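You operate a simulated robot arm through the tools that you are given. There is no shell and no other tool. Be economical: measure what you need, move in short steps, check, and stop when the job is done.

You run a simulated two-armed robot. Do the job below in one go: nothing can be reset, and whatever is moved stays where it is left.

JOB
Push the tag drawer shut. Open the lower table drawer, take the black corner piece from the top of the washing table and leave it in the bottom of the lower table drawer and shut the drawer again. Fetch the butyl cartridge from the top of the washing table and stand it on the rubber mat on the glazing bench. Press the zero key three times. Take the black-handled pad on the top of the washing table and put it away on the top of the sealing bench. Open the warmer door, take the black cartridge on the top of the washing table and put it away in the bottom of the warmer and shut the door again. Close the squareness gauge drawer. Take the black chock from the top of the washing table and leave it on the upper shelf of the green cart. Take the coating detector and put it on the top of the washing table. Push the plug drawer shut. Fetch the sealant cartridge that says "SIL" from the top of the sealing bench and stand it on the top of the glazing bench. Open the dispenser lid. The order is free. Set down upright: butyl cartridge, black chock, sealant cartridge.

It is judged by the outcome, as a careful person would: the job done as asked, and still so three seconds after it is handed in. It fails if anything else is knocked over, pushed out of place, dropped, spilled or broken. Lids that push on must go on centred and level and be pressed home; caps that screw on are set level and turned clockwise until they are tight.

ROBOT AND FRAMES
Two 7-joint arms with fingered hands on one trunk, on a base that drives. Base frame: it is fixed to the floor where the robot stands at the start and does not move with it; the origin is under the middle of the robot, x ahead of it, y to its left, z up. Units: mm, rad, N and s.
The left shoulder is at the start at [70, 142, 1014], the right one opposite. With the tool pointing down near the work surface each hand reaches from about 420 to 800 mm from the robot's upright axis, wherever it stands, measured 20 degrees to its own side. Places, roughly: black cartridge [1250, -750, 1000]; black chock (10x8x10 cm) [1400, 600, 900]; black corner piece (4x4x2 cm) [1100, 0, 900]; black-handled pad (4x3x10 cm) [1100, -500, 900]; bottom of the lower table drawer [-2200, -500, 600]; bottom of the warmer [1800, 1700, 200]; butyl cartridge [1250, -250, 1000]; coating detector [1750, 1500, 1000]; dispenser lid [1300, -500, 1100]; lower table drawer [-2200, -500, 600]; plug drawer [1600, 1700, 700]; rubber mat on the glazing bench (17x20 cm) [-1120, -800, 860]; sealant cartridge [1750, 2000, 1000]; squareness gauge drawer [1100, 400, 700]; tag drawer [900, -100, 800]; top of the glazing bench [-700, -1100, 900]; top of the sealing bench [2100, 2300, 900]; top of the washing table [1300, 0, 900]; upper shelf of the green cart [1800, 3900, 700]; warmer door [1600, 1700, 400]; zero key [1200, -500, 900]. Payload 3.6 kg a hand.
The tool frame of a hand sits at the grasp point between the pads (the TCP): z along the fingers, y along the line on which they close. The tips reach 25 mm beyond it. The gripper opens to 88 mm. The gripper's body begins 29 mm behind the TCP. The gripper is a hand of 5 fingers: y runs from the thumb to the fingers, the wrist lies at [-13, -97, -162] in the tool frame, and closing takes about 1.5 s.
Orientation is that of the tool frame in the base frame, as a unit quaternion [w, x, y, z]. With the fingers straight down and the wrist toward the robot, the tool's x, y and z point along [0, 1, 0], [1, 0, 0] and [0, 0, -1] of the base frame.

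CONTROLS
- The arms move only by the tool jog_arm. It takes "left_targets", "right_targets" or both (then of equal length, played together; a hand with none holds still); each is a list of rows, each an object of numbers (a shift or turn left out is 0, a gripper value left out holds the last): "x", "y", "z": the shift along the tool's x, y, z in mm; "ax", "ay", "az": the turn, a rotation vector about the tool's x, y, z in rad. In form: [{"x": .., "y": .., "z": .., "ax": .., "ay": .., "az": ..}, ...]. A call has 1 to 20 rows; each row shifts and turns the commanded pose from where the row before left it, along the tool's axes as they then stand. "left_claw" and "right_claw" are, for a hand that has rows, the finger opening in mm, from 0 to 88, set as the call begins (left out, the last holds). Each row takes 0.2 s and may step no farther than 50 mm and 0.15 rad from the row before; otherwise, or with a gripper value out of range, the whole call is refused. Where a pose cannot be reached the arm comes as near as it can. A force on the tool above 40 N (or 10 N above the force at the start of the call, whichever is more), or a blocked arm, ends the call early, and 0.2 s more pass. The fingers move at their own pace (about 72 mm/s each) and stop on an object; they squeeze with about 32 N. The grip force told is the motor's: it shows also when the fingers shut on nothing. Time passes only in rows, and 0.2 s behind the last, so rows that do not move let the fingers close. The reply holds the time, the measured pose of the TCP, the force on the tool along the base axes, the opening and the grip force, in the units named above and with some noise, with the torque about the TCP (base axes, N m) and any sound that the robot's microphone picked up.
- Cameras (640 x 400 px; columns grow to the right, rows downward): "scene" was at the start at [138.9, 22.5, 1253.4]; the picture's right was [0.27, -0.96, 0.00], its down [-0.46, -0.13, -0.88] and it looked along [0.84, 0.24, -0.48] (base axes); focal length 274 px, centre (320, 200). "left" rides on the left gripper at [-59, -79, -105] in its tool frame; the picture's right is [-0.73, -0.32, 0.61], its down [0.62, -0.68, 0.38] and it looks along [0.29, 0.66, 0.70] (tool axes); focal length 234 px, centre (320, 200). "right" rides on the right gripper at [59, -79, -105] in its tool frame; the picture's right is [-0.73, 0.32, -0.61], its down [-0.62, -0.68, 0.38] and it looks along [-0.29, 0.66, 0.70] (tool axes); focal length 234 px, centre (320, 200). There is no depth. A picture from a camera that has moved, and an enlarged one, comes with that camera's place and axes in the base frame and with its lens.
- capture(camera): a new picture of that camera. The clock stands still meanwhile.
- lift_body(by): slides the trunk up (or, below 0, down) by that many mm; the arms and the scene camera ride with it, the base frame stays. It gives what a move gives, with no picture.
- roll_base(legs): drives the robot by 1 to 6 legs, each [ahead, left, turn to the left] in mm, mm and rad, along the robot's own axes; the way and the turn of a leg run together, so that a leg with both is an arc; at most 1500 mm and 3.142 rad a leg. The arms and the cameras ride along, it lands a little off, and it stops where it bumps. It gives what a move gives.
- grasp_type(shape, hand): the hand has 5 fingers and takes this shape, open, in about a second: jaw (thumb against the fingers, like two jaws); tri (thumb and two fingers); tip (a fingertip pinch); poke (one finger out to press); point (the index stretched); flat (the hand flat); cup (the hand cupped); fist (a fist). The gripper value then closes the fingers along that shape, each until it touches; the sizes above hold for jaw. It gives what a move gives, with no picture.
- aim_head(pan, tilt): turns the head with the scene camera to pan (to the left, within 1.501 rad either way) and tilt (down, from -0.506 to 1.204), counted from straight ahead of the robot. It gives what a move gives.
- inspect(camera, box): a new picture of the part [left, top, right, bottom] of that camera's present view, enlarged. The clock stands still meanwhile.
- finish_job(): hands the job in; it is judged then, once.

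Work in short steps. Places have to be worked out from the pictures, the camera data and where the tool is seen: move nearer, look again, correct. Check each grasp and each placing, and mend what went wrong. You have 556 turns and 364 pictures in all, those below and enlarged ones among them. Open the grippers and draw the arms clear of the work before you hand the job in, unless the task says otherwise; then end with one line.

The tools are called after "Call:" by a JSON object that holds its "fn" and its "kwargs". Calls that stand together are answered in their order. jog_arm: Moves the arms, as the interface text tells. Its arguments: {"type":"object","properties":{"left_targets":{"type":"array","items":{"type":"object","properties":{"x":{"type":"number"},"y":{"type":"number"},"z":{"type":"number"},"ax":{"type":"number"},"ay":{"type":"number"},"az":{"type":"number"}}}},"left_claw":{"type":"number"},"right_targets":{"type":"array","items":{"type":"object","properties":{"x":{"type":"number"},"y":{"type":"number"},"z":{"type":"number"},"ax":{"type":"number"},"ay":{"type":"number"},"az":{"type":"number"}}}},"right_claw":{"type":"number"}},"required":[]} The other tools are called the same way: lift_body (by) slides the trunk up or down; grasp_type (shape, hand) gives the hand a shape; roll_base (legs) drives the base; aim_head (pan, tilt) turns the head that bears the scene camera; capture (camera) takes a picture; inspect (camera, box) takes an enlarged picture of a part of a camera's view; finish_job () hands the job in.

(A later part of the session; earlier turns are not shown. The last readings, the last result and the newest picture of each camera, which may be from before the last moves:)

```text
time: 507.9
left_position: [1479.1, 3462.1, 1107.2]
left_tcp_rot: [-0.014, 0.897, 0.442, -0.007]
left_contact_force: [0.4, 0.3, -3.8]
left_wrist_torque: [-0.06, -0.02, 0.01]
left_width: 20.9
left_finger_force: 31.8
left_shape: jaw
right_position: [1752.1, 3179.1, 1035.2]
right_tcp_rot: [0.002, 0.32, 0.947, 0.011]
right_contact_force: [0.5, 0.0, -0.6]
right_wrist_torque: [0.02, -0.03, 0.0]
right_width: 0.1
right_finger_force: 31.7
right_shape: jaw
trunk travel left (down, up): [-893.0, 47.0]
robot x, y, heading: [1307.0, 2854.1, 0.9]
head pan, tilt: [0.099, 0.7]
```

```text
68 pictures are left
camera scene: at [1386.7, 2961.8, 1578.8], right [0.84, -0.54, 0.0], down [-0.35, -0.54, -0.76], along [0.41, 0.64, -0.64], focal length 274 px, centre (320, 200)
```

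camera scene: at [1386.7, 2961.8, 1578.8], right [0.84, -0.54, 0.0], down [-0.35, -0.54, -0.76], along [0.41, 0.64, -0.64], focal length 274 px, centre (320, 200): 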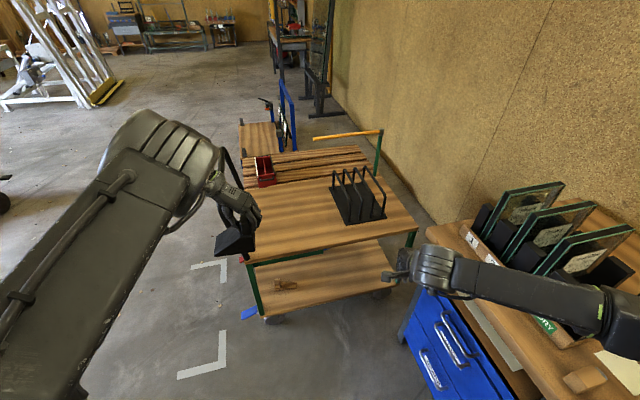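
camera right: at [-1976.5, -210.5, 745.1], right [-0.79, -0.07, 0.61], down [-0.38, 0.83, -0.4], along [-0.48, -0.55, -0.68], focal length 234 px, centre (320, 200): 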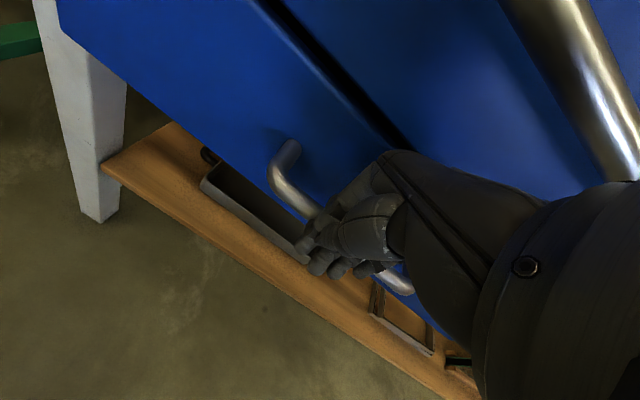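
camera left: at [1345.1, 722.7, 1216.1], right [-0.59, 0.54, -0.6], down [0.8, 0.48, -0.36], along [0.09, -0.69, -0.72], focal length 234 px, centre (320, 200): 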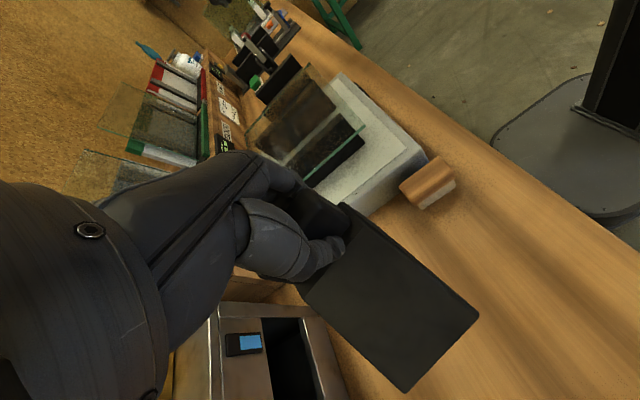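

I raise and tuck the right arm (it is near the glass rack), then drive 250 mm forward to bring the chock over the shelf.

Call:
{"fn": "jog_arm", "kwargs": {"right_targets": [{"z": -45}, {"z": -45}, {"z": -45}, {"z": -45}, {"x": 30}, {"x": 30}, {"x": 30}]}}

Call:
{"fn": "roll_base", "kwargs": {"legs": [[250, -10, 0]]}}

Call:
{"fn": "capture", "kwargs": {"camera": "scene"}}

Call:
{"fn": "capture", "kwargs": {"camera": "left"}}

```text
time: 509.5
left_position: [1480.0, 3463.1, 1108.2]
left_tcp_rot: [-0.013, 0.897, 0.441, -0.007]
left_contact_force: [-0.3, 0.0, -3.4]
left_wrist_torque: [-0.04, -0.01, -0.01]
left_width: 20.9
left_finger_force: 31.8
left_shape: jaw
right_position: [1677.3, 3228.7, 1214.3]
right_tcp_rot: [0.003, 0.321, 0.947, 0.01]
right_contact_force: [-0.5, 0.1, -0.4]
right_wrist_torque: [-0.01, 0.01, 0.02]
right_width: 0.0
right_finger_force: 32.1
right_shape: jaw
trunk travel left (down, up): [-893.0, 47.0]
robot x, y, heading: [1307.5, 2851.9, 0.899]
head pan, tilt: [0.099, 0.7]
```

```text
time: 511.4
left_position: [1642.0, 3651.0, 1108.5]
left_tcp_rot: [-0.013, 0.897, 0.441, -0.007]
left_contact_force: [0.8, -0.6, -3.6]
left_wrist_torque: [-0.05, -0.06, 0.0]
left_width: 20.9
left_finger_force: 31.7
left_shape: jaw
right_position: [1840.3, 3415.6, 1216.0]
right_tcp_rot: [0.002, 0.321, 0.947, 0.012]
right_contact_force: [-0.9, 0.5, 0.0]
right_wrist_torque: [0.0, 0.01, 0.0]
right_width: 0.3
right_finger_force: 31.9
right_shape: jaw
trunk travel left (down, up): [-893.0, 47.0]
robot x, y, heading: [1470.2, 3039.3, 0.902]
head pan, tilt: [0.099, 0.7]
```

```text
67 pictures are left
camera scene: at [1548.5, 3148.9, 1579.0], right [0.84, -0.54, 0.0], down [-0.35, -0.54, -0.77], along [0.42, 0.64, -0.64], focal length 274 px, centre (320, 200)
```

scene: 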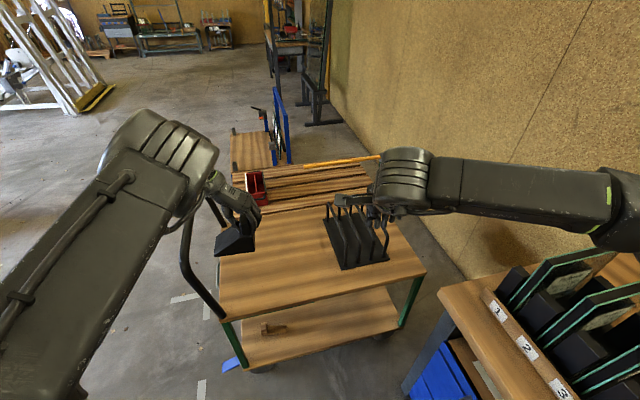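

```text
66 pictures are left
camera left: at [1547.0, 3649.7, 1215.8], right [-0.71, -0.37, -0.6], down [-0.17, 0.92, -0.36], along [0.68, -0.16, -0.72], focal length 234 px, centre (320, 200)
```

left: 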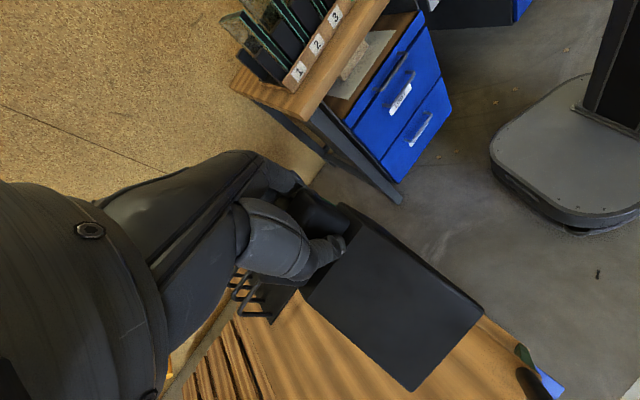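

The cart's tall handle is at its left end, so I place the chock farther right: target ≈(1770,3725), between handle and rack. I shift the base and extend.

Call:
{"fn": "roll_base", "kwargs": {"legs": [[70, -55, 0]]}}

Call:
{"fn": "jog_arm", "kwargs": {"left_targets": [{"x": 35}, {"x": 32}, {"z": 40}, {"z": 40}]}}

Call:
{"fn": "capture", "kwargs": {"camera": "scene"}}

Call:
{"fn": "capture", "kwargs": {"camera": "left"}}

```text
time: 512.5
left_position: [1725.4, 3671.2, 1110.8]
left_tcp_rot: [-0.013, 0.897, 0.441, -0.005]
left_contact_force: [-0.9, -0.4, -3.5]
left_wrist_torque: [-0.05, -0.05, 0.04]
left_width: 20.9
left_finger_force: 32.3
left_shape: jaw
right_position: [1923.6, 3437.0, 1216.1]
right_tcp_rot: [0.004, 0.32, 0.947, 0.012]
right_contact_force: [-0.1, 0.2, -0.7]
right_wrist_torque: [-0.04, -0.06, -0.01]
right_width: 0.0
right_finger_force: 32.4
right_shape: jaw
trunk travel left (down, up): [-893.0, 47.0]
robot x, y, heading: [1560.6, 3062.4, 0.9]
head pan, tilt: [0.099, 0.7]
```

```text
time: 513.5
left_position: [1748.8, 3698.9, 1022.9]
left_tcp_rot: [-0.013, 0.897, 0.442, -0.008]
left_contact_force: [0.1, -0.3, -4.0]
left_wrist_torque: [-0.04, -0.02, -0.02]
left_width: 20.6
left_finger_force: 31.8
left_shape: jaw
left hand out of reach, approached as far as the arm can: row 1, 2
right_position: [1928.2, 3439.7, 1213.1]
right_tcp_rot: [0.002, 0.321, 0.947, 0.009]
right_contact_force: [0.0, -0.6, -0.3]
right_wrist_torque: [-0.05, 0.0, -0.05]
right_width: 0.1
right_finger_force: 32.2
right_shape: jaw
trunk travel left (down, up): [-893.0, 47.0]
robot x, y, heading: [1559.8, 3063.0, 0.902]
head pan, tilt: [0.099, 0.7]
```

```text
65 pictures are left
camera scene: at [1637.8, 3174.9, 1578.5], right [0.84, -0.54, 0.0], down [-0.35, -0.54, -0.76], along [0.41, 0.64, -0.65], focal length 274 px, centre (320, 200)
```

scene: 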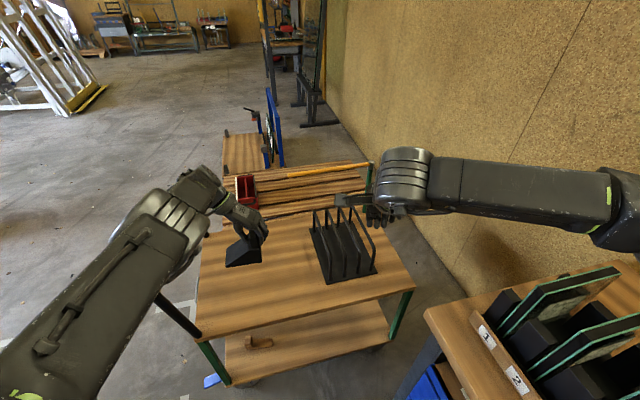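

```text
64 pictures are left
camera left: at [1653.3, 3698.3, 1130.1], right [-0.71, -0.37, -0.6], down [-0.17, 0.92, -0.37], along [0.68, -0.16, -0.72], focal length 234 px, centre (320, 200)
```

left: 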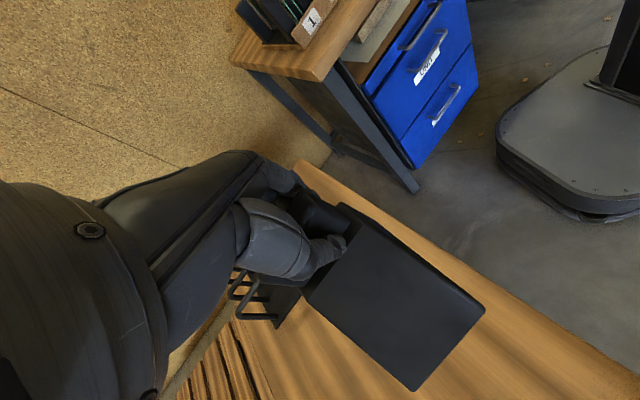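

The chock hangs over free shelf, clear of rack and handle. I lower it with the arm.

Call:
{"fn": "jog_arm", "kwargs": {"left_targets": [{"z": 35}, {"z": 35}, {"z": 35}, {"z": 30}]}}

Call:
{"fn": "capture", "kwargs": {"camera": "left"}}

Call:
{"fn": "capture", "kwargs": {"camera": "scene"}}

```text
time: 514.5
left_position: [1722.7, 3660.6, 905.0]
left_tcp_rot: [-0.014, 0.897, 0.442, -0.007]
left_contact_force: [0.2, -0.4, -3.3]
left_wrist_torque: [-0.02, 0.01, -0.02]
left_width: 20.5
left_finger_force: 31.8
left_shape: jaw
left hand out of reach, approached as far as the arm can: row 1, 2, 3, 4
right_position: [1928.2, 3439.1, 1214.8]
right_tcp_rot: [0.001, 0.321, 0.947, 0.01]
right_contact_force: [0.1, -0.5, -0.2]
right_wrist_torque: [-0.03, 0.02, 0.0]
right_width: 0.0
right_finger_force: 31.7
right_shape: jaw
trunk travel left (down, up): [-893.0, 47.0]
robot x, y, heading: [1557.3, 3061.4, 0.901]
head pan, tilt: [0.099, 0.7]
```

```text
63 pictures are left
camera left: at [1626.9, 3661.5, 1012.2], right [-0.71, -0.37, -0.6], down [-0.17, 0.92, -0.36], along [0.68, -0.16, -0.72], focal length 234 px, centre (320, 200)
```

left: 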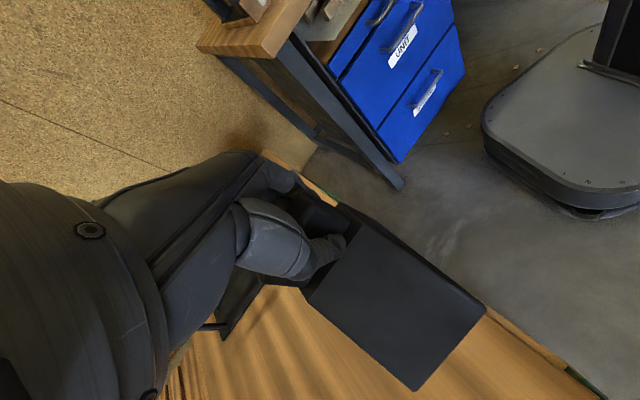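

```text
62 pictures are left
camera scene: at [1637.0, 3172.1, 1578.7], right [0.84, -0.54, 0.0], down [-0.35, -0.54, -0.76], along [0.41, 0.64, -0.64], focal length 274 px, centre (320, 200)
```

scene: 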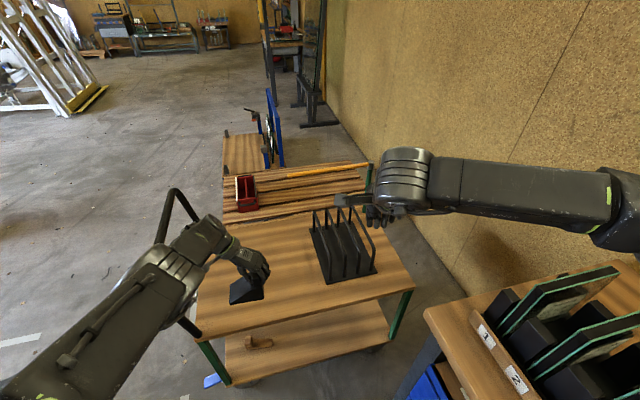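

The arm is at its reach limit; I finish lowering with the trunk, in small steps.

Call:
{"fn": "lift_body", "kwargs": {"by": -45}}

Call:
{"fn": "capture", "kwargs": {"camera": "left"}}

```text
time: 515.3
left_position: [1722.8, 3661.1, 861.7]
left_tcp_rot: [-0.013, 0.898, 0.441, -0.007]
left_contact_force: [-0.2, -0.6, -4.7]
left_wrist_torque: [-0.06, -0.04, 0.0]
left_width: 20.9
left_finger_force: 31.6
left_shape: jaw
right_position: [1927.9, 3438.6, 1168.7]
right_tcp_rot: [0.002, 0.321, 0.947, 0.011]
right_contact_force: [0.5, 0.2, 0.5]
right_wrist_torque: [-0.01, -0.01, 0.01]
right_width: 0.0
right_finger_force: 32.1
right_shape: jaw
trunk travel left (down, up): [-848.0, 92.0]
robot x, y, heading: [1556.5, 3062.5, 0.896]
head pan, tilt: [0.099, 0.7]
```

```text
61 pictures are left
camera left: at [1627.3, 3661.1, 967.9], right [-0.71, -0.37, -0.6], down [-0.17, 0.92, -0.36], along [0.68, -0.16, -0.72], focal length 234 px, centre (320, 200)
```

left: 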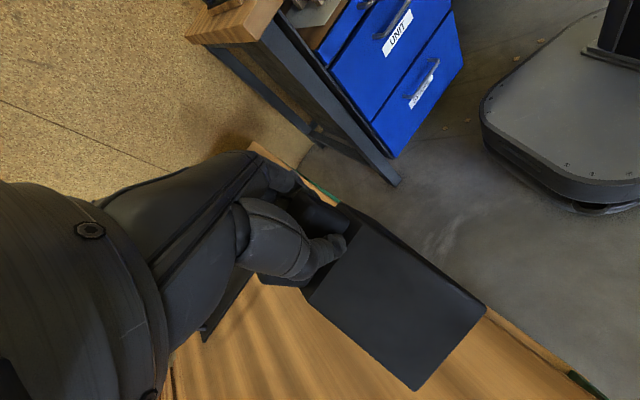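

The shelf's near edge is closer than I thought (the chock would overhang) and the shelf lower (~700). I move 115 mm farther in before lowering.

Call:
{"fn": "roll_base", "kwargs": {"legs": [[115, 0, 0]]}}

Call:
{"fn": "capture", "kwargs": {"camera": "left"}}

Call:
{"fn": "capture", "kwargs": {"camera": "scene"}}

```text
time: 516.5
left_position: [1796.1, 3750.9, 862.1]
left_tcp_rot: [-0.014, 0.898, 0.44, -0.008]
left_contact_force: [0.7, 0.0, -2.7]
left_wrist_torque: [-0.04, -0.05, -0.01]
left_width: 20.7
left_finger_force: 31.5
left_shape: jaw
right_position: [1999.9, 3528.0, 1169.7]
right_tcp_rot: [0.001, 0.32, 0.947, 0.011]
right_contact_force: [-0.6, 0.9, 1.3]
right_wrist_torque: [-0.03, -0.03, 0.02]
right_width: 0.1
right_finger_force: 32.7
right_shape: jaw
trunk travel left (down, up): [-848.0, 92.0]
robot x, y, heading: [1630.8, 3152.0, 0.895]
head pan, tilt: [0.099, 0.7]
```

```text
60 pictures are left
camera left: at [1699.6, 3750.9, 968.5], right [-0.71, -0.37, -0.6], down [-0.17, 0.92, -0.36], along [0.68, -0.16, -0.72], focal length 234 px, centre (320, 200)
```

left: 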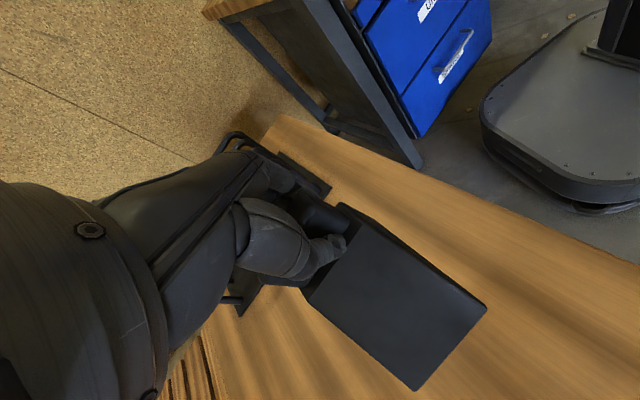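

```text
59 pictures are left
camera scene: at [1708.6, 3260.6, 1534.0], right [0.84, -0.54, 0.0], down [-0.35, -0.54, -0.77], along [0.42, 0.64, -0.64], focal length 274 px, centre (320, 200)
```

scene: 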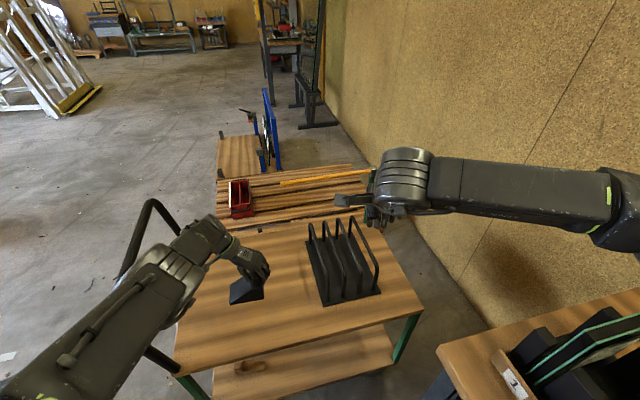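

Well inside now. I lower by the trunk until near contact.

Call:
{"fn": "lift_body", "kwargs": {"by": -50}}

Call:
{"fn": "lift_body", "kwargs": {"by": -12}}

Call:
{"fn": "capture", "kwargs": {"camera": "left"}}

```text
time: 517.5
left_position: [1795.1, 3752.9, 810.2]
left_tcp_rot: [-0.014, 0.898, 0.44, -0.007]
left_contact_force: [1.2, -0.4, -3.4]
left_wrist_torque: [-0.06, -0.06, 0.01]
left_width: 20.4
left_finger_force: 32.0
left_shape: jaw
right_position: [2000.4, 3527.7, 1119.9]
right_tcp_rot: [0.002, 0.321, 0.947, 0.011]
right_contact_force: [-0.2, 0.1, -0.2]
right_wrist_torque: [0.02, 0.0, -0.02]
right_width: 0.0
right_finger_force: 32.0
right_shape: jaw
trunk travel left (down, up): [-798.0, 142.0]
robot x, y, heading: [1635.5, 3150.9, 0.9]
head pan, tilt: [0.099, 0.7]
```

```text
time: 518.1
left_position: [1794.8, 3752.0, 800.1]
left_tcp_rot: [-0.014, 0.897, 0.441, -0.008]
left_contact_force: [-0.1, -0.3, -3.9]
left_wrist_torque: [-0.03, -0.04, 0.0]
left_width: 20.6
left_finger_force: 31.5
left_shape: jaw
right_position: [2000.8, 3528.6, 1107.6]
right_tcp_rot: [0.002, 0.321, 0.947, 0.011]
right_contact_force: [0.1, 0.3, -0.3]
right_wrist_torque: [0.01, 0.01, -0.02]
right_width: 0.1
right_finger_force: 31.6
right_shape: jaw
trunk travel left (down, up): [-786.0, 154.0]
robot x, y, heading: [1627.9, 3153.6, 0.898]
head pan, tilt: [0.099, 0.7]
```

```text
58 pictures are left
camera left: at [1700.3, 3751.9, 905.6], right [-0.71, -0.37, -0.6], down [-0.17, 0.92, -0.36], along [0.68, -0.16, -0.72], focal length 234 px, centre (320, 200)
```

left: 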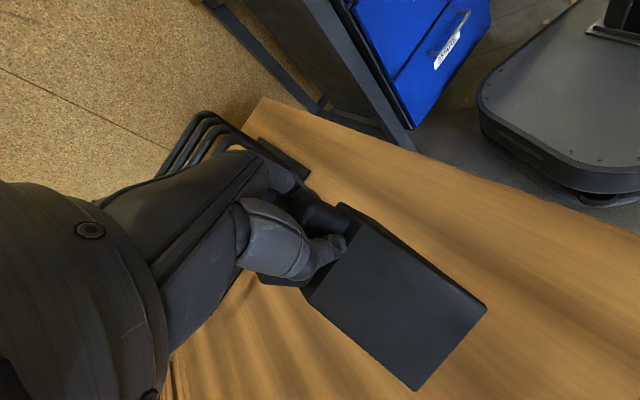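

Call:
{"fn": "lift_body", "kwargs": {"by": -8}}

Call:
{"fn": "lift_body", "kwargs": {"by": -6}}

Call:
{"fn": "lift_body", "kwargs": {"by": -5}}

```text
time: 518.6
left_position: [1795.3, 3752.1, 790.5]
left_tcp_rot: [-0.014, 0.897, 0.441, -0.008]
left_contact_force: [0.3, 0.4, -4.3]
left_wrist_torque: [-0.09, -0.08, -0.01]
left_width: 20.8
left_finger_force: 32.4
left_shape: jaw
right_position: [2001.2, 3528.3, 1098.5]
right_tcp_rot: [0.001, 0.321, 0.947, 0.01]
right_contact_force: [-0.4, 0.4, -0.4]
right_wrist_torque: [-0.01, 0.01, -0.03]
right_width: 0.0
right_finger_force: 32.4
right_shape: jaw
trunk travel left (down, up): [-778.0, 162.0]
robot x, y, heading: [1632.3, 3151.7, 0.903]
head pan, tilt: [0.099, 0.7]
```

```text
time: 519.2
left_position: [1795.7, 3752.7, 785.7]
left_tcp_rot: [-0.013, 0.897, 0.441, -0.008]
left_contact_force: [0.4, 0.1, -3.6]
left_wrist_torque: [-0.02, 0.0, 0.01]
left_width: 20.7
left_finger_force: 32.5
left_shape: jaw
right_position: [2001.9, 3529.1, 1093.0]
right_tcp_rot: [0.002, 0.32, 0.947, 0.011]
right_contact_force: [0.3, -0.6, -1.0]
right_wrist_torque: [-0.01, -0.02, 0.0]
right_width: 0.0
right_finger_force: 32.1
right_shape: jaw
trunk travel left (down, up): [-772.0, 168.0]
robot x, y, heading: [1631.3, 3155.2, 0.899]
head pan, tilt: [0.099, 0.7]
```

```text
time: 519.7
left_position: [1796.0, 3752.1, 779.4]
left_tcp_rot: [-0.014, 0.897, 0.441, -0.009]
left_contact_force: [-0.2, 0.5, -3.6]
left_wrist_torque: [-0.01, 0.0, -0.01]
left_width: 20.6
left_finger_force: 32.7
left_shape: jaw
right_position: [2001.5, 3528.7, 1088.2]
right_tcp_rot: [0.002, 0.321, 0.947, 0.01]
right_contact_force: [-0.5, -0.8, -1.2]
right_wrist_torque: [0.0, 0.0, -0.02]
right_width: 0.2
right_finger_force: 32.5
right_shape: jaw
trunk travel left (down, up): [-767.0, 173.0]
robot x, y, heading: [1634.5, 3152.8, 0.897]
head pan, tilt: [0.099, 0.7]
```

Call:
{"fn": "lift_body", "kwargs": {"by": -8}}

Call:
{"fn": "lift_body", "kwargs": {"by": -8}}

Call:
{"fn": "lift_body", "kwargs": {"by": -8}}

Call:
{"fn": "capture", "kwargs": {"camera": "left"}}

```text
time: 520.3
left_position: [1796.4, 3752.1, 772.3]
left_tcp_rot: [-0.013, 0.898, 0.44, -0.008]
left_contact_force: [-0.4, 0.8, -4.0]
left_wrist_torque: [-0.06, -0.04, 0.01]
left_width: 20.6
left_finger_force: 31.9
left_shape: jaw
right_position: [2001.0, 3528.6, 1079.7]
right_tcp_rot: [0.002, 0.32, 0.947, 0.01]
right_contact_force: [-0.5, -0.1, 0.2]
right_wrist_torque: [-0.01, 0.02, 0.0]
right_width: 0.0
right_finger_force: 32.4
right_shape: jaw
trunk travel left (down, up): [-759.0, 181.0]
robot x, y, heading: [1633.2, 3154.0, 0.895]
head pan, tilt: [0.099, 0.7]
```

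```text
time: 520.9
left_position: [1796.1, 3751.4, 764.0]
left_tcp_rot: [-0.014, 0.898, 0.44, -0.009]
left_contact_force: [-0.3, -0.7, -2.7]
left_wrist_torque: [-0.07, -0.05, 0.05]
left_width: 20.7
left_finger_force: 32.1
left_shape: jaw
right_position: [2001.4, 3528.5, 1071.8]
right_tcp_rot: [0.001, 0.321, 0.947, 0.01]
right_contact_force: [-0.5, 0.1, -0.8]
right_wrist_torque: [0.04, 0.05, 0.0]
right_width: 0.0
right_finger_force: 32.1
right_shape: jaw
trunk travel left (down, up): [-751.0, 189.0]
robot x, y, heading: [1632.3, 3155.2, 0.891]
head pan, tilt: [0.099, 0.7]
```

```text
time: 521.4
left_position: [1795.9, 3752.9, 755.9]
left_tcp_rot: [-0.013, 0.898, 0.441, -0.008]
left_contact_force: [-0.4, -0.7, -3.4]
left_wrist_torque: [-0.06, -0.02, 0.04]
left_width: 20.6
left_finger_force: 32.2
left_shape: jaw
right_position: [2001.1, 3527.9, 1065.4]
right_tcp_rot: [0.001, 0.321, 0.947, 0.011]
right_contact_force: [-0.1, 0.0, -0.3]
right_wrist_torque: [0.0, 0.0, 0.01]
right_width: 0.0
right_finger_force: 32.4
right_shape: jaw
trunk travel left (down, up): [-743.0, 197.0]
robot x, y, heading: [1628.1, 3149.9, 0.897]
head pan, tilt: [0.099, 0.7]
```

```text
57 pictures are left
camera left: at [1700.4, 3752.0, 862.5], right [-0.71, -0.37, -0.6], down [-0.17, 0.92, -0.36], along [0.68, -0.16, -0.72], focal length 234 px, centre (320, 200)
```

left: 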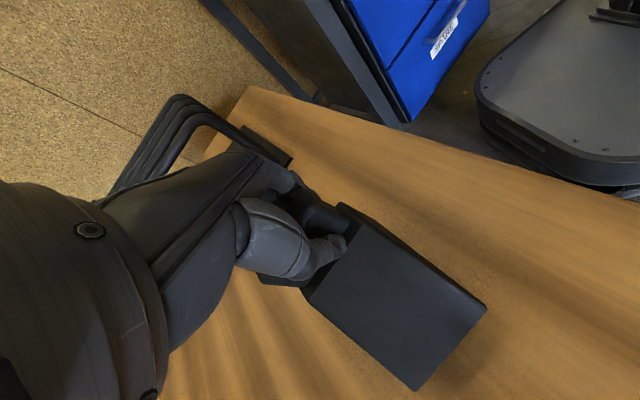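

The contact shadow is close. I continue.

Call:
{"fn": "lift_body", "kwargs": {"by": -8}}

Call:
{"fn": "lift_body", "kwargs": {"by": -8}}

Call:
{"fn": "lift_body", "kwargs": {"by": -6}}

```text
time: 522.0
left_position: [1795.7, 3752.8, 747.7]
left_tcp_rot: [-0.014, 0.897, 0.441, -0.007]
left_contact_force: [0.4, 0.9, -3.5]
left_wrist_torque: [-0.02, -0.04, 0.0]
left_width: 20.8
left_finger_force: 31.9
left_shape: jaw
right_position: [2000.5, 3528.2, 1055.7]
right_tcp_rot: [0.002, 0.321, 0.947, 0.01]
right_contact_force: [-0.9, -0.5, 0.6]
right_wrist_torque: [0.03, 0.01, -0.03]
right_width: 0.2
right_finger_force: 31.5
right_shape: jaw
trunk travel left (down, up): [-735.0, 205.0]
robot x, y, heading: [1632.2, 3154.2, 0.893]
head pan, tilt: [0.099, 0.7]
```

```text
time: 522.6
left_position: [1796.0, 3750.1, 740.6]
left_tcp_rot: [-0.014, 0.898, 0.44, -0.007]
left_contact_force: [-2.4, -5.5, 5.6]
left_wrist_torque: [-0.21, -0.16, -0.1]
left_width: 20.9
left_finger_force: 31.7
left_shape: jaw
right_position: [2001.4, 3526.9, 1047.8]
right_tcp_rot: [0.002, 0.321, 0.947, 0.01]
right_contact_force: [0.0, 0.2, -0.6]
right_wrist_torque: [-0.01, -0.01, 0.01]
right_width: 0.0
right_finger_force: 32.3
right_shape: jaw
trunk travel left (down, up): [-727.0, 213.0]
robot x, y, heading: [1631.1, 3150.5, 0.897]
head pan, tilt: [0.099, 0.7]
```

```text
time: 523.1
left_position: [1795.3, 3749.4, 738.8]
left_tcp_rot: [-0.015, 0.897, 0.441, -0.005]
left_contact_force: [-4.8, -4.0, 29.8]
left_wrist_torque: [-0.39, -0.32, -0.18]
left_width: 21.2
left_finger_force: 31.9
left_shape: jaw
right_position: [1998.9, 3524.1, 1044.3]
right_tcp_rot: [0.003, 0.319, 0.948, 0.013]
right_contact_force: [0.0, 0.3, -0.2]
right_wrist_torque: [0.01, 0.0, 0.0]
right_width: 0.1
right_finger_force: 32.0
right_shape: jaw
trunk travel left (down, up): [-721.0, 219.0]
robot x, y, heading: [1627.9, 3153.6, 0.894]
head pan, tilt: [0.099, 0.7]
```

Contact (30 N): the chock is down. I ease up 3 mm, open, and rise.

Call:
{"fn": "lift_body", "kwargs": {"by": 4}}

Call:
{"fn": "jog_arm", "kwargs": {"left_targets": [{}, {}, {}, {}], "left_claw": 70}}

Call:
{"fn": "lift_body", "kwargs": {"by": 160}}

Call:
{"fn": "capture", "kwargs": {"camera": "left"}}

```text
time: 523.7
left_position: [1794.8, 3749.6, 739.8]
left_tcp_rot: [-0.014, 0.897, 0.441, -0.006]
left_contact_force: [-1.2, -4.7, 10.8]
left_wrist_torque: [-0.24, -0.27, -0.14]
left_width: 21.3
left_finger_force: 31.7
left_shape: jaw
right_position: [2000.6, 3525.7, 1047.7]
right_tcp_rot: [0.002, 0.321, 0.947, 0.011]
right_contact_force: [-0.6, 0.3, 0.5]
right_wrist_torque: [-0.02, 0.03, 0.0]
right_width: 0.0
right_finger_force: 32.1
right_shape: jaw
trunk travel left (down, up): [-725.0, 215.0]
robot x, y, heading: [1628.4, 3152.1, 0.898]
head pan, tilt: [0.099, 0.7]
```

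```text
time: 524.7
left_position: [1797.1, 3752.0, 737.8]
left_tcp_rot: [-0.013, 0.897, 0.441, -0.008]
left_contact_force: [0.5, 0.9, -1.0]
left_wrist_torque: [0.0, 0.0, 0.02]
left_width: 69.6
left_finger_force: 0.1
left_shape: jaw
right_position: [2001.5, 3528.6, 1045.9]
right_tcp_rot: [0.001, 0.32, 0.947, 0.01]
right_contact_force: [-0.7, -1.0, 0.4]
right_wrist_torque: [0.04, 0.03, 0.05]
right_width: 0.0
right_finger_force: 32.8
right_shape: jaw
trunk travel left (down, up): [-725.0, 215.0]
robot x, y, heading: [1630.7, 3153.3, 0.896]
head pan, tilt: [0.099, 0.7]
```

```text
time: 526.5
left_position: [1795.2, 3752.8, 898.4]
left_tcp_rot: [-0.014, 0.898, 0.441, -0.007]
left_contact_force: [-0.5, -0.9, 0.1]
left_wrist_torque: [0.01, -0.01, -0.01]
left_width: 69.5
left_finger_force: 0.1
left_shape: jaw
right_position: [2000.9, 3528.8, 1206.1]
right_tcp_rot: [0.002, 0.32, 0.947, 0.011]
right_contact_force: [-0.2, 0.3, -0.3]
right_wrist_torque: [0.02, 0.02, -0.02]
right_width: 0.0
right_finger_force: 31.7
right_shape: jaw
trunk travel left (down, up): [-885.0, 55.0]
robot x, y, heading: [1636.3, 3152.3, 0.895]
head pan, tilt: [0.099, 0.7]
```

```text
56 pictures are left
camera left: at [1700.3, 3751.6, 1004.9], right [-0.71, -0.37, -0.6], down [-0.17, 0.92, -0.36], along [0.68, -0.16, -0.72], focal length 234 px, centre (320, 200)
```

left: 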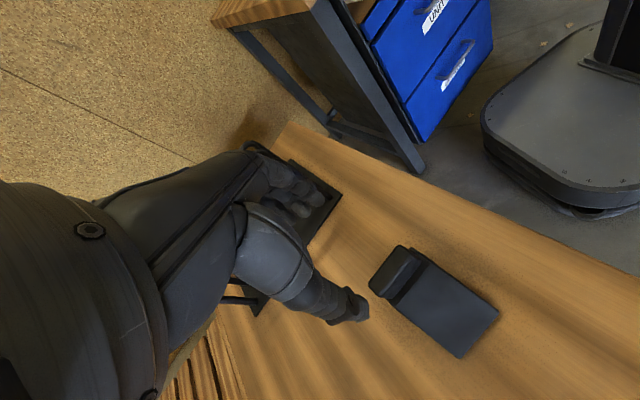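

The chock stands on the upper shelf. I rise further, back off, turn to face the sealing bench, and turn the left hand to y-forward.

Call:
{"fn": "jog_arm", "kwargs": {"left_targets": [{"z": -40}, {"z": -40}, {"z": -40}]}}

Call:
{"fn": "roll_base", "kwargs": {"legs": [[-600, 0, 0], [0, 200, 0], [0, 0, -1.243]]}}

Call:
{"fn": "jog_arm", "kwargs": {"left_targets": [{"az": -0.15}, {"az": -0.15}, {"az": -0.15}, {"az": -0.15}, {"az": -0.15}, {"az": -0.15}, {"az": -0.15}, {"az": -0.15}, {"az": -0.15}, {"az": -0.15}, {"az": -0.07}]}}

Call:
{"fn": "aim_head", "kwargs": {"pan": 0.0, "tilt": 0.55}}

Call:
{"fn": "capture", "kwargs": {"camera": "scene"}}

```text
time: 527.3
left_position: [1798.7, 3752.6, 1017.8]
left_tcp_rot: [-0.014, 0.897, 0.441, -0.008]
left_contact_force: [-0.1, -0.1, 0.4]
left_wrist_torque: [0.0, 0.01, 0.01]
left_width: 69.8
left_finger_force: 0.0
left_shape: jaw
right_position: [2000.0, 3527.0, 1206.2]
right_tcp_rot: [0.002, 0.321, 0.947, 0.01]
right_contact_force: [-0.3, -0.7, -0.2]
right_wrist_torque: [0.01, 0.03, 0.0]
right_width: 0.0
right_finger_force: 32.1
right_shape: jaw
trunk travel left (down, up): [-885.0, 55.0]
robot x, y, heading: [1635.8, 3156.1, 0.895]
head pan, tilt: [0.099, 0.7]
```

```text
time: 535.1
left_position: [1722.7, 2809.4, 1017.8]
left_tcp_rot: [-0.015, 0.981, -0.193, 0.001]
left_contact_force: [-0.2, -0.3, 0.7]
left_wrist_torque: [-0.01, -0.01, -0.03]
left_width: 69.5
left_finger_force: 0.1
left_shape: jaw
right_position: [1560.9, 2556.0, 1206.3]
right_tcp_rot: [0.007, 0.829, 0.559, 0.008]
right_contact_force: [1.0, -0.3, 0.2]
right_wrist_torque: [-0.01, -0.02, 0.0]
right_width: 0.0
right_finger_force: 31.7
right_shape: jaw
trunk travel left (down, up): [-885.0, 55.0]
robot x, y, heading: [1101.1, 2815.8, -0.406]
head pan, tilt: [0.099, 0.7]
```

```text
time: 537.5
left_position: [1725.0, 2811.4, 1017.6]
left_tcp_rot: [-0.009, 0.83, 0.558, 0.011]
left_contact_force: [0.0, -1.0, -0.1]
left_wrist_torque: [-0.01, -0.01, 0.01]
left_width: 69.8
left_finger_force: 0.0
left_shape: jaw
right_position: [1559.9, 2554.6, 1207.0]
right_tcp_rot: [0.007, 0.829, 0.559, 0.007]
right_contact_force: [-0.3, 0.2, -0.5]
right_wrist_torque: [-0.01, -0.05, 0.0]
right_width: 0.0
right_finger_force: 32.2
right_shape: jaw
trunk travel left (down, up): [-885.0, 55.0]
robot x, y, heading: [1102.9, 2814.8, -0.402]
head pan, tilt: [0.099, 0.7]
```

```text
time: 538.2
left_position: [1724.7, 2810.6, 1017.4]
left_tcp_rot: [-0.009, 0.83, 0.558, 0.012]
left_contact_force: [-0.7, -0.1, 0.1]
left_wrist_torque: [0.02, 0.01, 0.02]
left_width: 69.9
left_finger_force: 0.0
left_shape: jaw
right_position: [1560.7, 2555.0, 1206.6]
right_tcp_rot: [0.008, 0.829, 0.559, 0.007]
right_contact_force: [-0.4, 0.9, -0.1]
right_wrist_torque: [-0.01, -0.03, 0.0]
right_width: 0.0
right_finger_force: 31.7
right_shape: jaw
trunk travel left (down, up): [-885.0, 55.0]
robot x, y, heading: [1097.8, 2813.8, -0.401]
head pan, tilt: [0.0, 0.55]
```

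```text
55 pictures are left
camera scene: at [1231.0, 2754.8, 1583.9], right [-0.39, -0.92, 0.0], down [-0.48, 0.21, -0.85], along [0.78, -0.33, -0.52], focal length 274 px, centre (320, 200)
```

scene: 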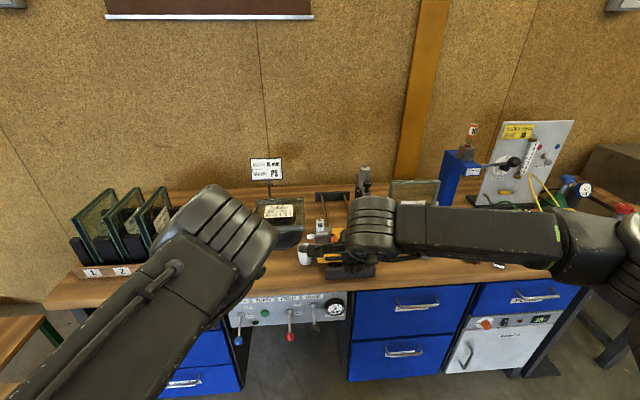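

I back away from the bench and drive right, to stand in front of its right end for the coating detector.

Call:
{"fn": "roll_base", "kwargs": {"legs": [[-350, 0, 0], [0, 0, 0.056], [0, -1180, 0], [600, 0, 0]]}}

Call:
{"fn": "aim_head", "kwargs": {"pan": 0.0, "tilt": 0.65}}

Call:
{"fn": "capture", "kwargs": {"camera": "scene"}}

Call:
{"fn": "capture", "kwargs": {"camera": "left"}}

```text
time: 549.5
left_position: [1569.4, 1668.1, 1017.4]
left_tcp_rot: [-0.008, 0.82, 0.573, 0.012]
left_contact_force: [-0.4, 0.3, 0.2]
left_wrist_torque: [0.01, -0.03, -0.03]
left_width: 69.9
left_finger_force: 0.1
left_shape: jaw
right_position: [1415.7, 1406.3, 1206.8]
right_tcp_rot: [0.008, 0.817, 0.576, 0.007]
right_contact_force: [0.4, 0.6, -0.1]
right_wrist_torque: [0.01, 0.01, -0.01]
right_width: 0.0
right_finger_force: 31.7
right_shape: jaw
trunk travel left (down, up): [-885.0, 55.0]
robot x, y, heading: [941.8, 1639.8, -0.361]
head pan, tilt: [0.0, 0.55]
```

```text
time: 550.1
left_position: [1569.8, 1667.2, 1016.0]
left_tcp_rot: [-0.01, 0.819, 0.573, 0.012]
left_contact_force: [0.0, 0.6, 0.3]
left_wrist_torque: [0.01, -0.01, 0.01]
left_width: 69.7
left_finger_force: 0.2
left_shape: jaw
right_position: [1416.8, 1404.2, 1206.5]
right_tcp_rot: [0.007, 0.818, 0.575, 0.007]
right_contact_force: [-0.2, 0.0, -0.3]
right_wrist_torque: [0.0, 0.03, 0.02]
right_width: 0.0
right_finger_force: 31.7
right_shape: jaw
trunk travel left (down, up): [-885.0, 55.0]
robot x, y, heading: [945.6, 1637.9, -0.364]
head pan, tilt: [0.0, 0.649]
```

```text
54 pictures are left
camera scene: at [1075.2, 1591.4, 1575.2], right [-0.36, -0.93, 0.0], down [-0.56, 0.22, -0.8], along [0.74, -0.28, -0.6], focal length 274 px, centre (320, 200)
```

scene: 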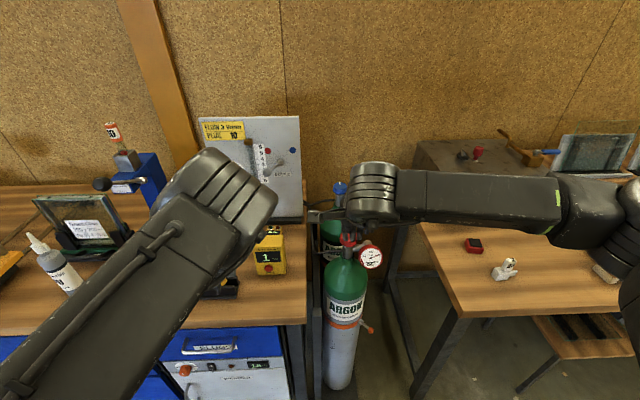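

```text
53 pictures are left
camera left: at [1474.1, 1635.7, 1119.6], right [-0.55, -0.55, -0.63], down [-0.42, 0.83, -0.36], along [0.72, 0.07, -0.69], focal length 234 px, centre (320, 200)
```

left: 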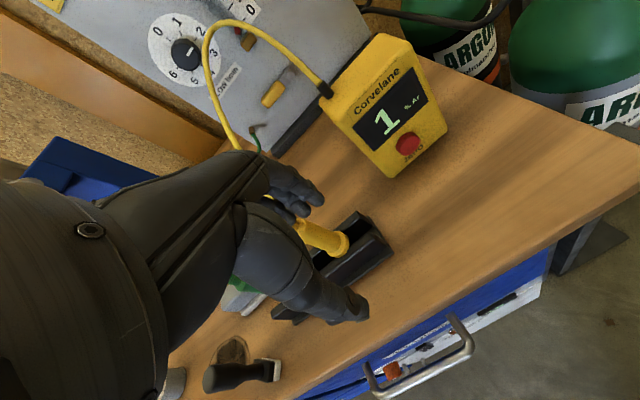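

I raise the left hand above the hose, then shift right and forward toward the detector.

Call:
{"fn": "jog_arm", "kwargs": {"left_targets": [{"z": -40}, {"z": -40}, {"z": -45}]}}

Call:
{"fn": "roll_base", "kwargs": {"legs": [[0, -95, 0], [150, 0, 0]]}}

Call:
{"fn": "jog_arm", "kwargs": {"left_targets": [{"y": 35}, {"y": 35}, {"y": 30}]}}

Call:
{"fn": "capture", "kwargs": {"camera": "left"}}

```text
time: 550.9
left_position: [1579.1, 1677.7, 1141.3]
left_tcp_rot: [-0.01, 0.818, 0.575, 0.011]
left_contact_force: [0.3, 0.1, -0.8]
left_wrist_torque: [-0.01, 0.03, -0.01]
left_width: 69.9
left_finger_force: 0.0
left_shape: jaw
left hand out of reach, approached as far as the arm can: row 1, 2, 3
right_position: [1416.6, 1404.1, 1206.7]
right_tcp_rot: [0.007, 0.817, 0.576, 0.007]
right_contact_force: [-0.6, -0.1, -0.5]
right_wrist_torque: [0.05, 0.02, 0.01]
right_width: 0.0
right_finger_force: 31.7
right_shape: jaw
trunk travel left (down, up): [-885.0, 55.0]
robot x, y, heading: [947.5, 1640.4, -0.365]
head pan, tilt: [0.0, 0.649]
```

```text
time: 553.0
left_position: [1686.0, 1532.8, 1142.3]
left_tcp_rot: [-0.008, 0.819, 0.573, 0.011]
left_contact_force: [-0.4, -0.2, -0.2]
left_wrist_torque: [0.0, -0.03, 0.02]
left_width: 69.8
left_finger_force: 0.1
left_shape: jaw
right_position: [1520.5, 1262.2, 1207.1]
right_tcp_rot: [0.009, 0.818, 0.575, 0.008]
right_contact_force: [-0.5, 0.5, 0.2]
right_wrist_torque: [0.01, 0.0, -0.01]
right_width: 0.1
right_finger_force: 32.0
right_shape: jaw
trunk travel left (down, up): [-885.0, 55.0]
robot x, y, heading: [1054.5, 1500.5, -0.366]
head pan, tilt: [0.0, 0.649]
```

```text
time: 553.9
left_position: [1772.7, 1503.7, 1144.7]
left_tcp_rot: [-0.006, 0.818, 0.575, 0.012]
left_contact_force: [-12.8, 7.6, 5.4]
left_wrist_torque: [0.03, -0.03, 0.22]
left_width: 62.8
left_finger_force: 0.1
left_shape: jaw
right_position: [1515.9, 1265.8, 1209.8]
right_tcp_rot: [0.011, 0.817, 0.576, 0.01]
right_contact_force: [-0.5, -0.2, 0.3]
right_wrist_torque: [-0.01, 0.0, -0.01]
right_width: 0.0
right_finger_force: 31.5
right_shape: jaw
trunk travel left (down, up): [-885.0, 55.0]
robot x, y, heading: [1050.6, 1503.3, -0.361]
head pan, tilt: [0.0, 0.649]
```

```text
52 pictures are left
camera left: at [1678.2, 1473.5, 1246.8], right [-0.54, -0.56, -0.63], down [-0.42, 0.83, -0.37], along [0.73, 0.07, -0.69], focal length 234 px, centre (320, 200)
```

left: 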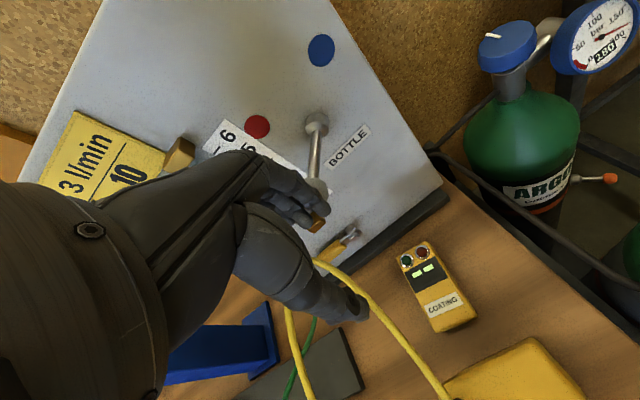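

The detector ("COATING", ~107×60 mm) lies at about (1784,1504) under the hose; my left fingers brushed a fitting on the panel. I retreat.

Call:
{"fn": "jog_arm", "kwargs": {"left_targets": [{"y": -30}, {"y": -40}, {"y": -40}]}}

Call:
{"fn": "roll_base", "kwargs": {"legs": [[-250, 0, 0]]}}

Call:
{"fn": "jog_arm", "kwargs": {"right_targets": [{"az": -0.146}, {"az": -0.146}, {"az": -0.146}, {"az": -0.146}, {"az": -0.146}, {"az": -0.146}, {"az": -0.146}, {"az": -0.146}, {"az": -0.146}, {"az": -0.146}]}}

Call:
{"fn": "aim_head", "kwargs": {"pan": 0.3, "tilt": 0.55}}

Call:
{"fn": "capture", "kwargs": {"camera": "scene"}}

```text
time: 554.6
left_position: [1675.0, 1544.2, 1137.9]
left_tcp_rot: [-0.009, 0.818, 0.575, 0.009]
left_contact_force: [-0.9, 0.5, 0.0]
left_wrist_torque: [0.01, -0.01, 0.01]
left_width: 70.0
left_finger_force: 0.1
left_shape: jaw
left hand out of reach, approached as far as the arm can: row 3
right_position: [1520.6, 1262.2, 1207.3]
right_tcp_rot: [0.008, 0.818, 0.575, 0.008]
right_contact_force: [0.7, -0.3, 0.0]
right_wrist_torque: [0.0, 0.01, 0.0]
right_width: 0.0
right_finger_force: 32.4
right_shape: jaw
trunk travel left (down, up): [-885.0, 55.0]
robot x, y, heading: [1055.8, 1498.8, -0.364]
head pan, tilt: [0.0, 0.649]
```

```text
time: 556.5
left_position: [1446.2, 1632.1, 1137.5]
left_tcp_rot: [-0.009, 0.818, 0.576, 0.007]
left_contact_force: [-0.2, -0.1, 0.1]
left_wrist_torque: [0.01, 0.0, 0.0]
left_width: 69.8
left_finger_force: 0.1
left_shape: jaw
right_position: [1292.5, 1350.5, 1205.9]
right_tcp_rot: [0.007, 0.817, 0.576, 0.007]
right_contact_force: [-0.4, 0.1, 0.1]
right_wrist_torque: [0.03, 0.01, -0.02]
right_width: 0.2
right_finger_force: 32.6
right_shape: jaw
trunk travel left (down, up): [-885.0, 55.0]
robot x, y, heading: [822.2, 1587.3, -0.363]
head pan, tilt: [0.0, 0.649]
```

```text
time: 558.7
left_position: [1445.1, 1631.8, 1137.6]
left_tcp_rot: [-0.008, 0.817, 0.576, 0.008]
left_contact_force: [0.5, 0.1, -0.4]
left_wrist_torque: [-0.01, 0.0, 0.01]
left_width: 69.6
left_finger_force: 0.1
left_shape: jaw
right_position: [1290.3, 1350.6, 1206.0]
right_tcp_rot: [0.011, 0.454, 0.891, 0.004]
right_contact_force: [0.2, 1.0, -0.2]
right_wrist_torque: [0.03, 0.02, -0.01]
right_width: 0.0
right_finger_force: 32.3
right_shape: jaw
right hand out of reach, approached as far as the arm can: row 7, 8, 9, 10
trunk travel left (down, up): [-885.0, 55.0]
robot x, y, heading: [818.4, 1592.5, -0.367]
head pan, tilt: [0.0, 0.649]
```

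```text
time: 559.5
left_position: [1444.2, 1632.5, 1138.3]
left_tcp_rot: [-0.008, 0.817, 0.577, 0.009]
left_contact_force: [-0.1, 0.1, -0.1]
left_wrist_torque: [-0.01, -0.01, 0.04]
left_width: 69.9
left_finger_force: 0.1
left_shape: jaw
right_position: [1289.4, 1350.7, 1206.1]
right_tcp_rot: [0.011, 0.453, 0.891, 0.003]
right_contact_force: [0.5, -1.0, 0.1]
right_wrist_torque: [0.0, 0.04, -0.02]
right_width: 0.0
right_finger_force: 32.3
right_shape: jaw
trunk travel left (down, up): [-885.0, 55.0]
robot x, y, heading: [822.3, 1587.7, -0.366]
head pan, tilt: [0.3, 0.55]
```

```text
51 pictures are left
camera scene: at [958.1, 1562.7, 1583.9], right [-0.06, -1.0, 0.0], down [-0.52, 0.03, -0.85], along [0.85, -0.05, -0.52], focal length 274 px, centre (320, 200)
```

scene: 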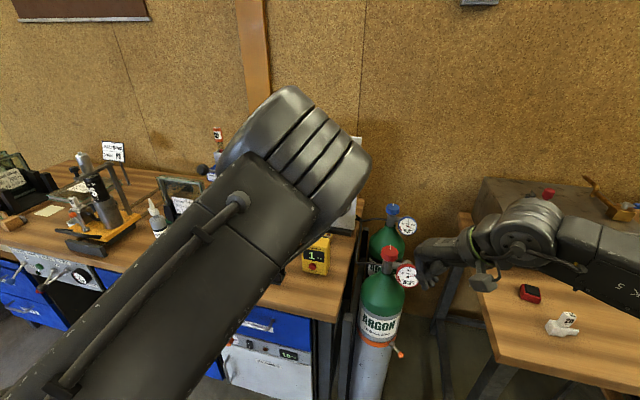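

The right hand can do it if the robot itself faces more to the left. I turn the base to heading ≈0.1 and drive up.

Call:
{"fn": "roll_base", "kwargs": {"legs": [[0, 0, 0.466], [250, -20, 0]]}}

Call:
{"fn": "jog_arm", "kwargs": {"right_targets": [{"az": -0.12}, {"az": -0.12}]}}

Call:
{"fn": "capture", "kwargs": {"camera": "right"}}

```text
time: 562.6
left_position: [1601.5, 1916.1, 1138.4]
left_tcp_rot: [-0.008, 0.661, 0.75, 0.008]
left_contact_force: [0.1, 0.5, 0.6]
left_wrist_torque: [0.02, -0.02, 0.02]
left_width: 69.8
left_finger_force: 0.0
left_shape: jaw
right_position: [1589.7, 1595.3, 1207.0]
right_tcp_rot: [0.01, 0.235, 0.972, 0.006]
right_contact_force: [0.5, 0.3, 0.5]
right_wrist_torque: [-0.01, -0.03, 0.02]
right_width: 0.0
right_finger_force: 32.2
right_shape: jaw
trunk travel left (down, up): [-885.0, 55.0]
robot x, y, heading: [1068.7, 1589.9, 0.107]
head pan, tilt: [0.3, 0.55]
```

```text
time: 563.2
left_position: [1602.2, 1915.5, 1139.1]
left_tcp_rot: [-0.009, 0.661, 0.75, 0.007]
left_contact_force: [-0.2, -0.1, -0.4]
left_wrist_torque: [-0.01, -0.03, -0.01]
left_width: 69.7
left_finger_force: 0.1
left_shape: jaw
right_position: [1591.9, 1594.2, 1207.4]
right_tcp_rot: [0.009, 0.235, 0.972, 0.006]
right_contact_force: [0.3, -0.4, 0.0]
right_wrist_torque: [0.04, 0.0, 0.0]
right_width: 0.0
right_finger_force: 32.1
right_shape: jaw
right hand out of reach, approached as far as the arm can: row 1, 2
trunk travel left (down, up): [-885.0, 55.0]
robot x, y, heading: [1065.8, 1594.9, 0.105]
head pan, tilt: [0.3, 0.55]
```

```text
50 pictures are left
camera right: at [1503.6, 1549.9, 1309.4], right [0.78, -0.05, 0.62], down [0.25, -0.89, -0.38], along [0.57, 0.46, -0.68], focal length 234 px, centre (320, 200)
```

right: 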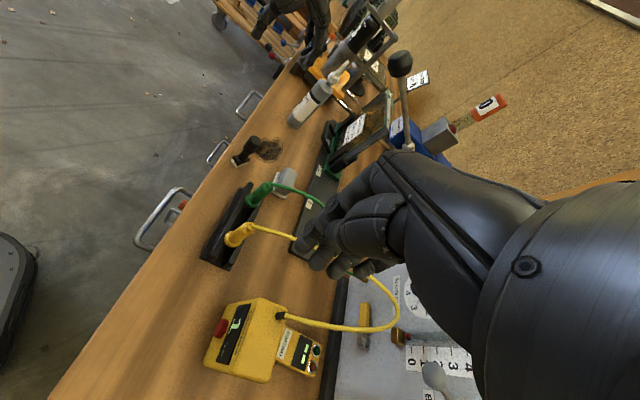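

From here the hand is correctly oriented (y-left). The hose runs just left of the detector, so I'll first drag the detector ~45 mm right with closed fingertips. I move above its right half.

Call:
{"fn": "jog_arm", "kwargs": {"right_targets": [{"x": -40, "y": -4}, {"x": -40, "y": -4}, {"x": -40, "y": -4}, {"x": -40, "y": -4}, {"x": -32, "y": -1}, {"z": 40}, {"z": 40}, {"z": 40}]}}

Call:
{"fn": "capture", "kwargs": {"camera": "right"}}

```text
time: 565.0
left_position: [1603.3, 1915.3, 1138.0]
left_tcp_rot: [-0.01, 0.661, 0.751, 0.006]
left_contact_force: [0.3, -0.1, 0.4]
left_wrist_torque: [-0.01, 0.02, -0.01]
left_width: 69.6
left_finger_force: 0.2
left_shape: jaw
right_position: [1594.3, 1597.2, 1087.0]
right_tcp_rot: [0.009, 0.234, 0.972, 0.006]
right_contact_force: [0.1, -0.4, -0.1]
right_wrist_torque: [-0.03, -0.04, -0.02]
right_width: 0.0
right_finger_force: 31.9
right_shape: jaw
right hand out of reach, approached as far as the arm can: row 1, 2, 3, 4, 5
trunk travel left (down, up): [-885.0, 55.0]
robot x, y, heading: [1065.1, 1595.1, 0.108]
head pan, tilt: [0.3, 0.55]
```

```text
49 pictures are left
camera right: at [1506.7, 1552.9, 1190.2], right [0.78, -0.05, 0.62], down [0.25, -0.89, -0.38], along [0.57, 0.46, -0.68], focal length 234 px, centre (320, 200)
```

right: 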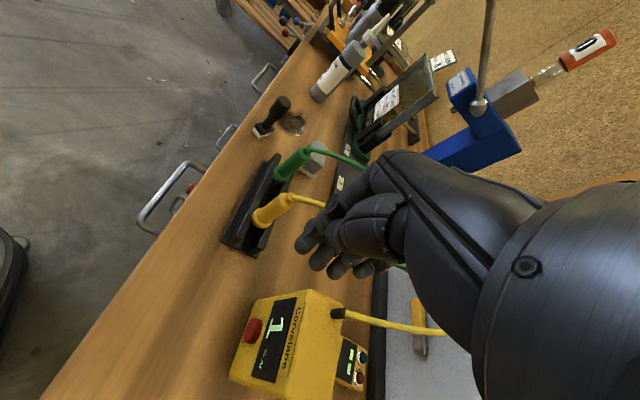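

That pose is at the wrist limit. I raise the hand, turn the base a bit more left and shift right so the wrist angle is easier.

Call:
{"fn": "jog_arm", "kwargs": {"right_targets": [{"z": -40}, {"z": -40}, {"z": -40}]}}

Call:
{"fn": "roll_base", "kwargs": {"legs": [[-60, 0, 0.142], [0, -175, 0], [80, 0, 0]]}}

Call:
{"fn": "capture", "kwargs": {"camera": "right"}}

```text
time: 565.8
left_position: [1602.2, 1915.9, 1136.6]
left_tcp_rot: [-0.009, 0.661, 0.751, 0.007]
left_contact_force: [0.8, -0.9, -0.2]
left_wrist_torque: [0.0, 0.02, 0.04]
left_width: 69.9
left_finger_force: 0.1
left_shape: jaw
right_position: [1593.2, 1595.9, 1210.0]
right_tcp_rot: [0.009, 0.233, 0.972, 0.006]
right_contact_force: [-0.8, -0.6, 1.4]
right_wrist_torque: [0.04, 0.02, 0.01]
right_width: 0.1
right_finger_force: 31.4
right_shape: jaw
trunk travel left (down, up): [-885.0, 55.0]
robot x, y, heading: [1065.1, 1596.5, 0.102]
head pan, tilt: [0.3, 0.55]
```

```text
time: 568.6
left_position: [1610.8, 1822.7, 1140.6]
left_tcp_rot: [-0.008, 0.609, 0.793, 0.007]
left_contact_force: [-0.2, -0.6, 0.3]
left_wrist_torque: [0.03, -0.02, 0.0]
left_width: 69.7
left_finger_force: 0.1
left_shape: jaw
right_position: [1641.8, 1503.8, 1210.8]
right_tcp_rot: [0.011, 0.169, 0.986, 0.007]
right_contact_force: [-0.1, -0.4, 0.2]
right_wrist_torque: [0.02, -0.04, -0.01]
right_width: 0.2
right_finger_force: 31.7
right_shape: jaw
trunk travel left (down, up): [-885.0, 55.0]
robot x, y, heading: [1128.7, 1433.4, 0.244]
head pan, tilt: [0.3, 0.55]
```

```text
48 pictures are left
camera right: at [1560.1, 1447.9, 1313.5], right [0.78, 0.06, 0.63], down [0.37, -0.85, -0.38], along [0.51, 0.53, -0.68], focal length 234 px, centre (320, 200)
```

right: 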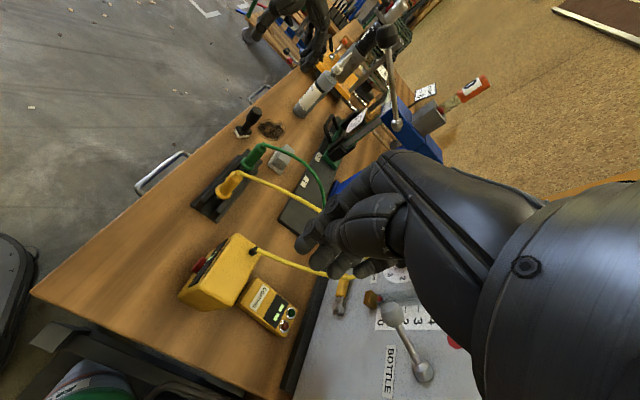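

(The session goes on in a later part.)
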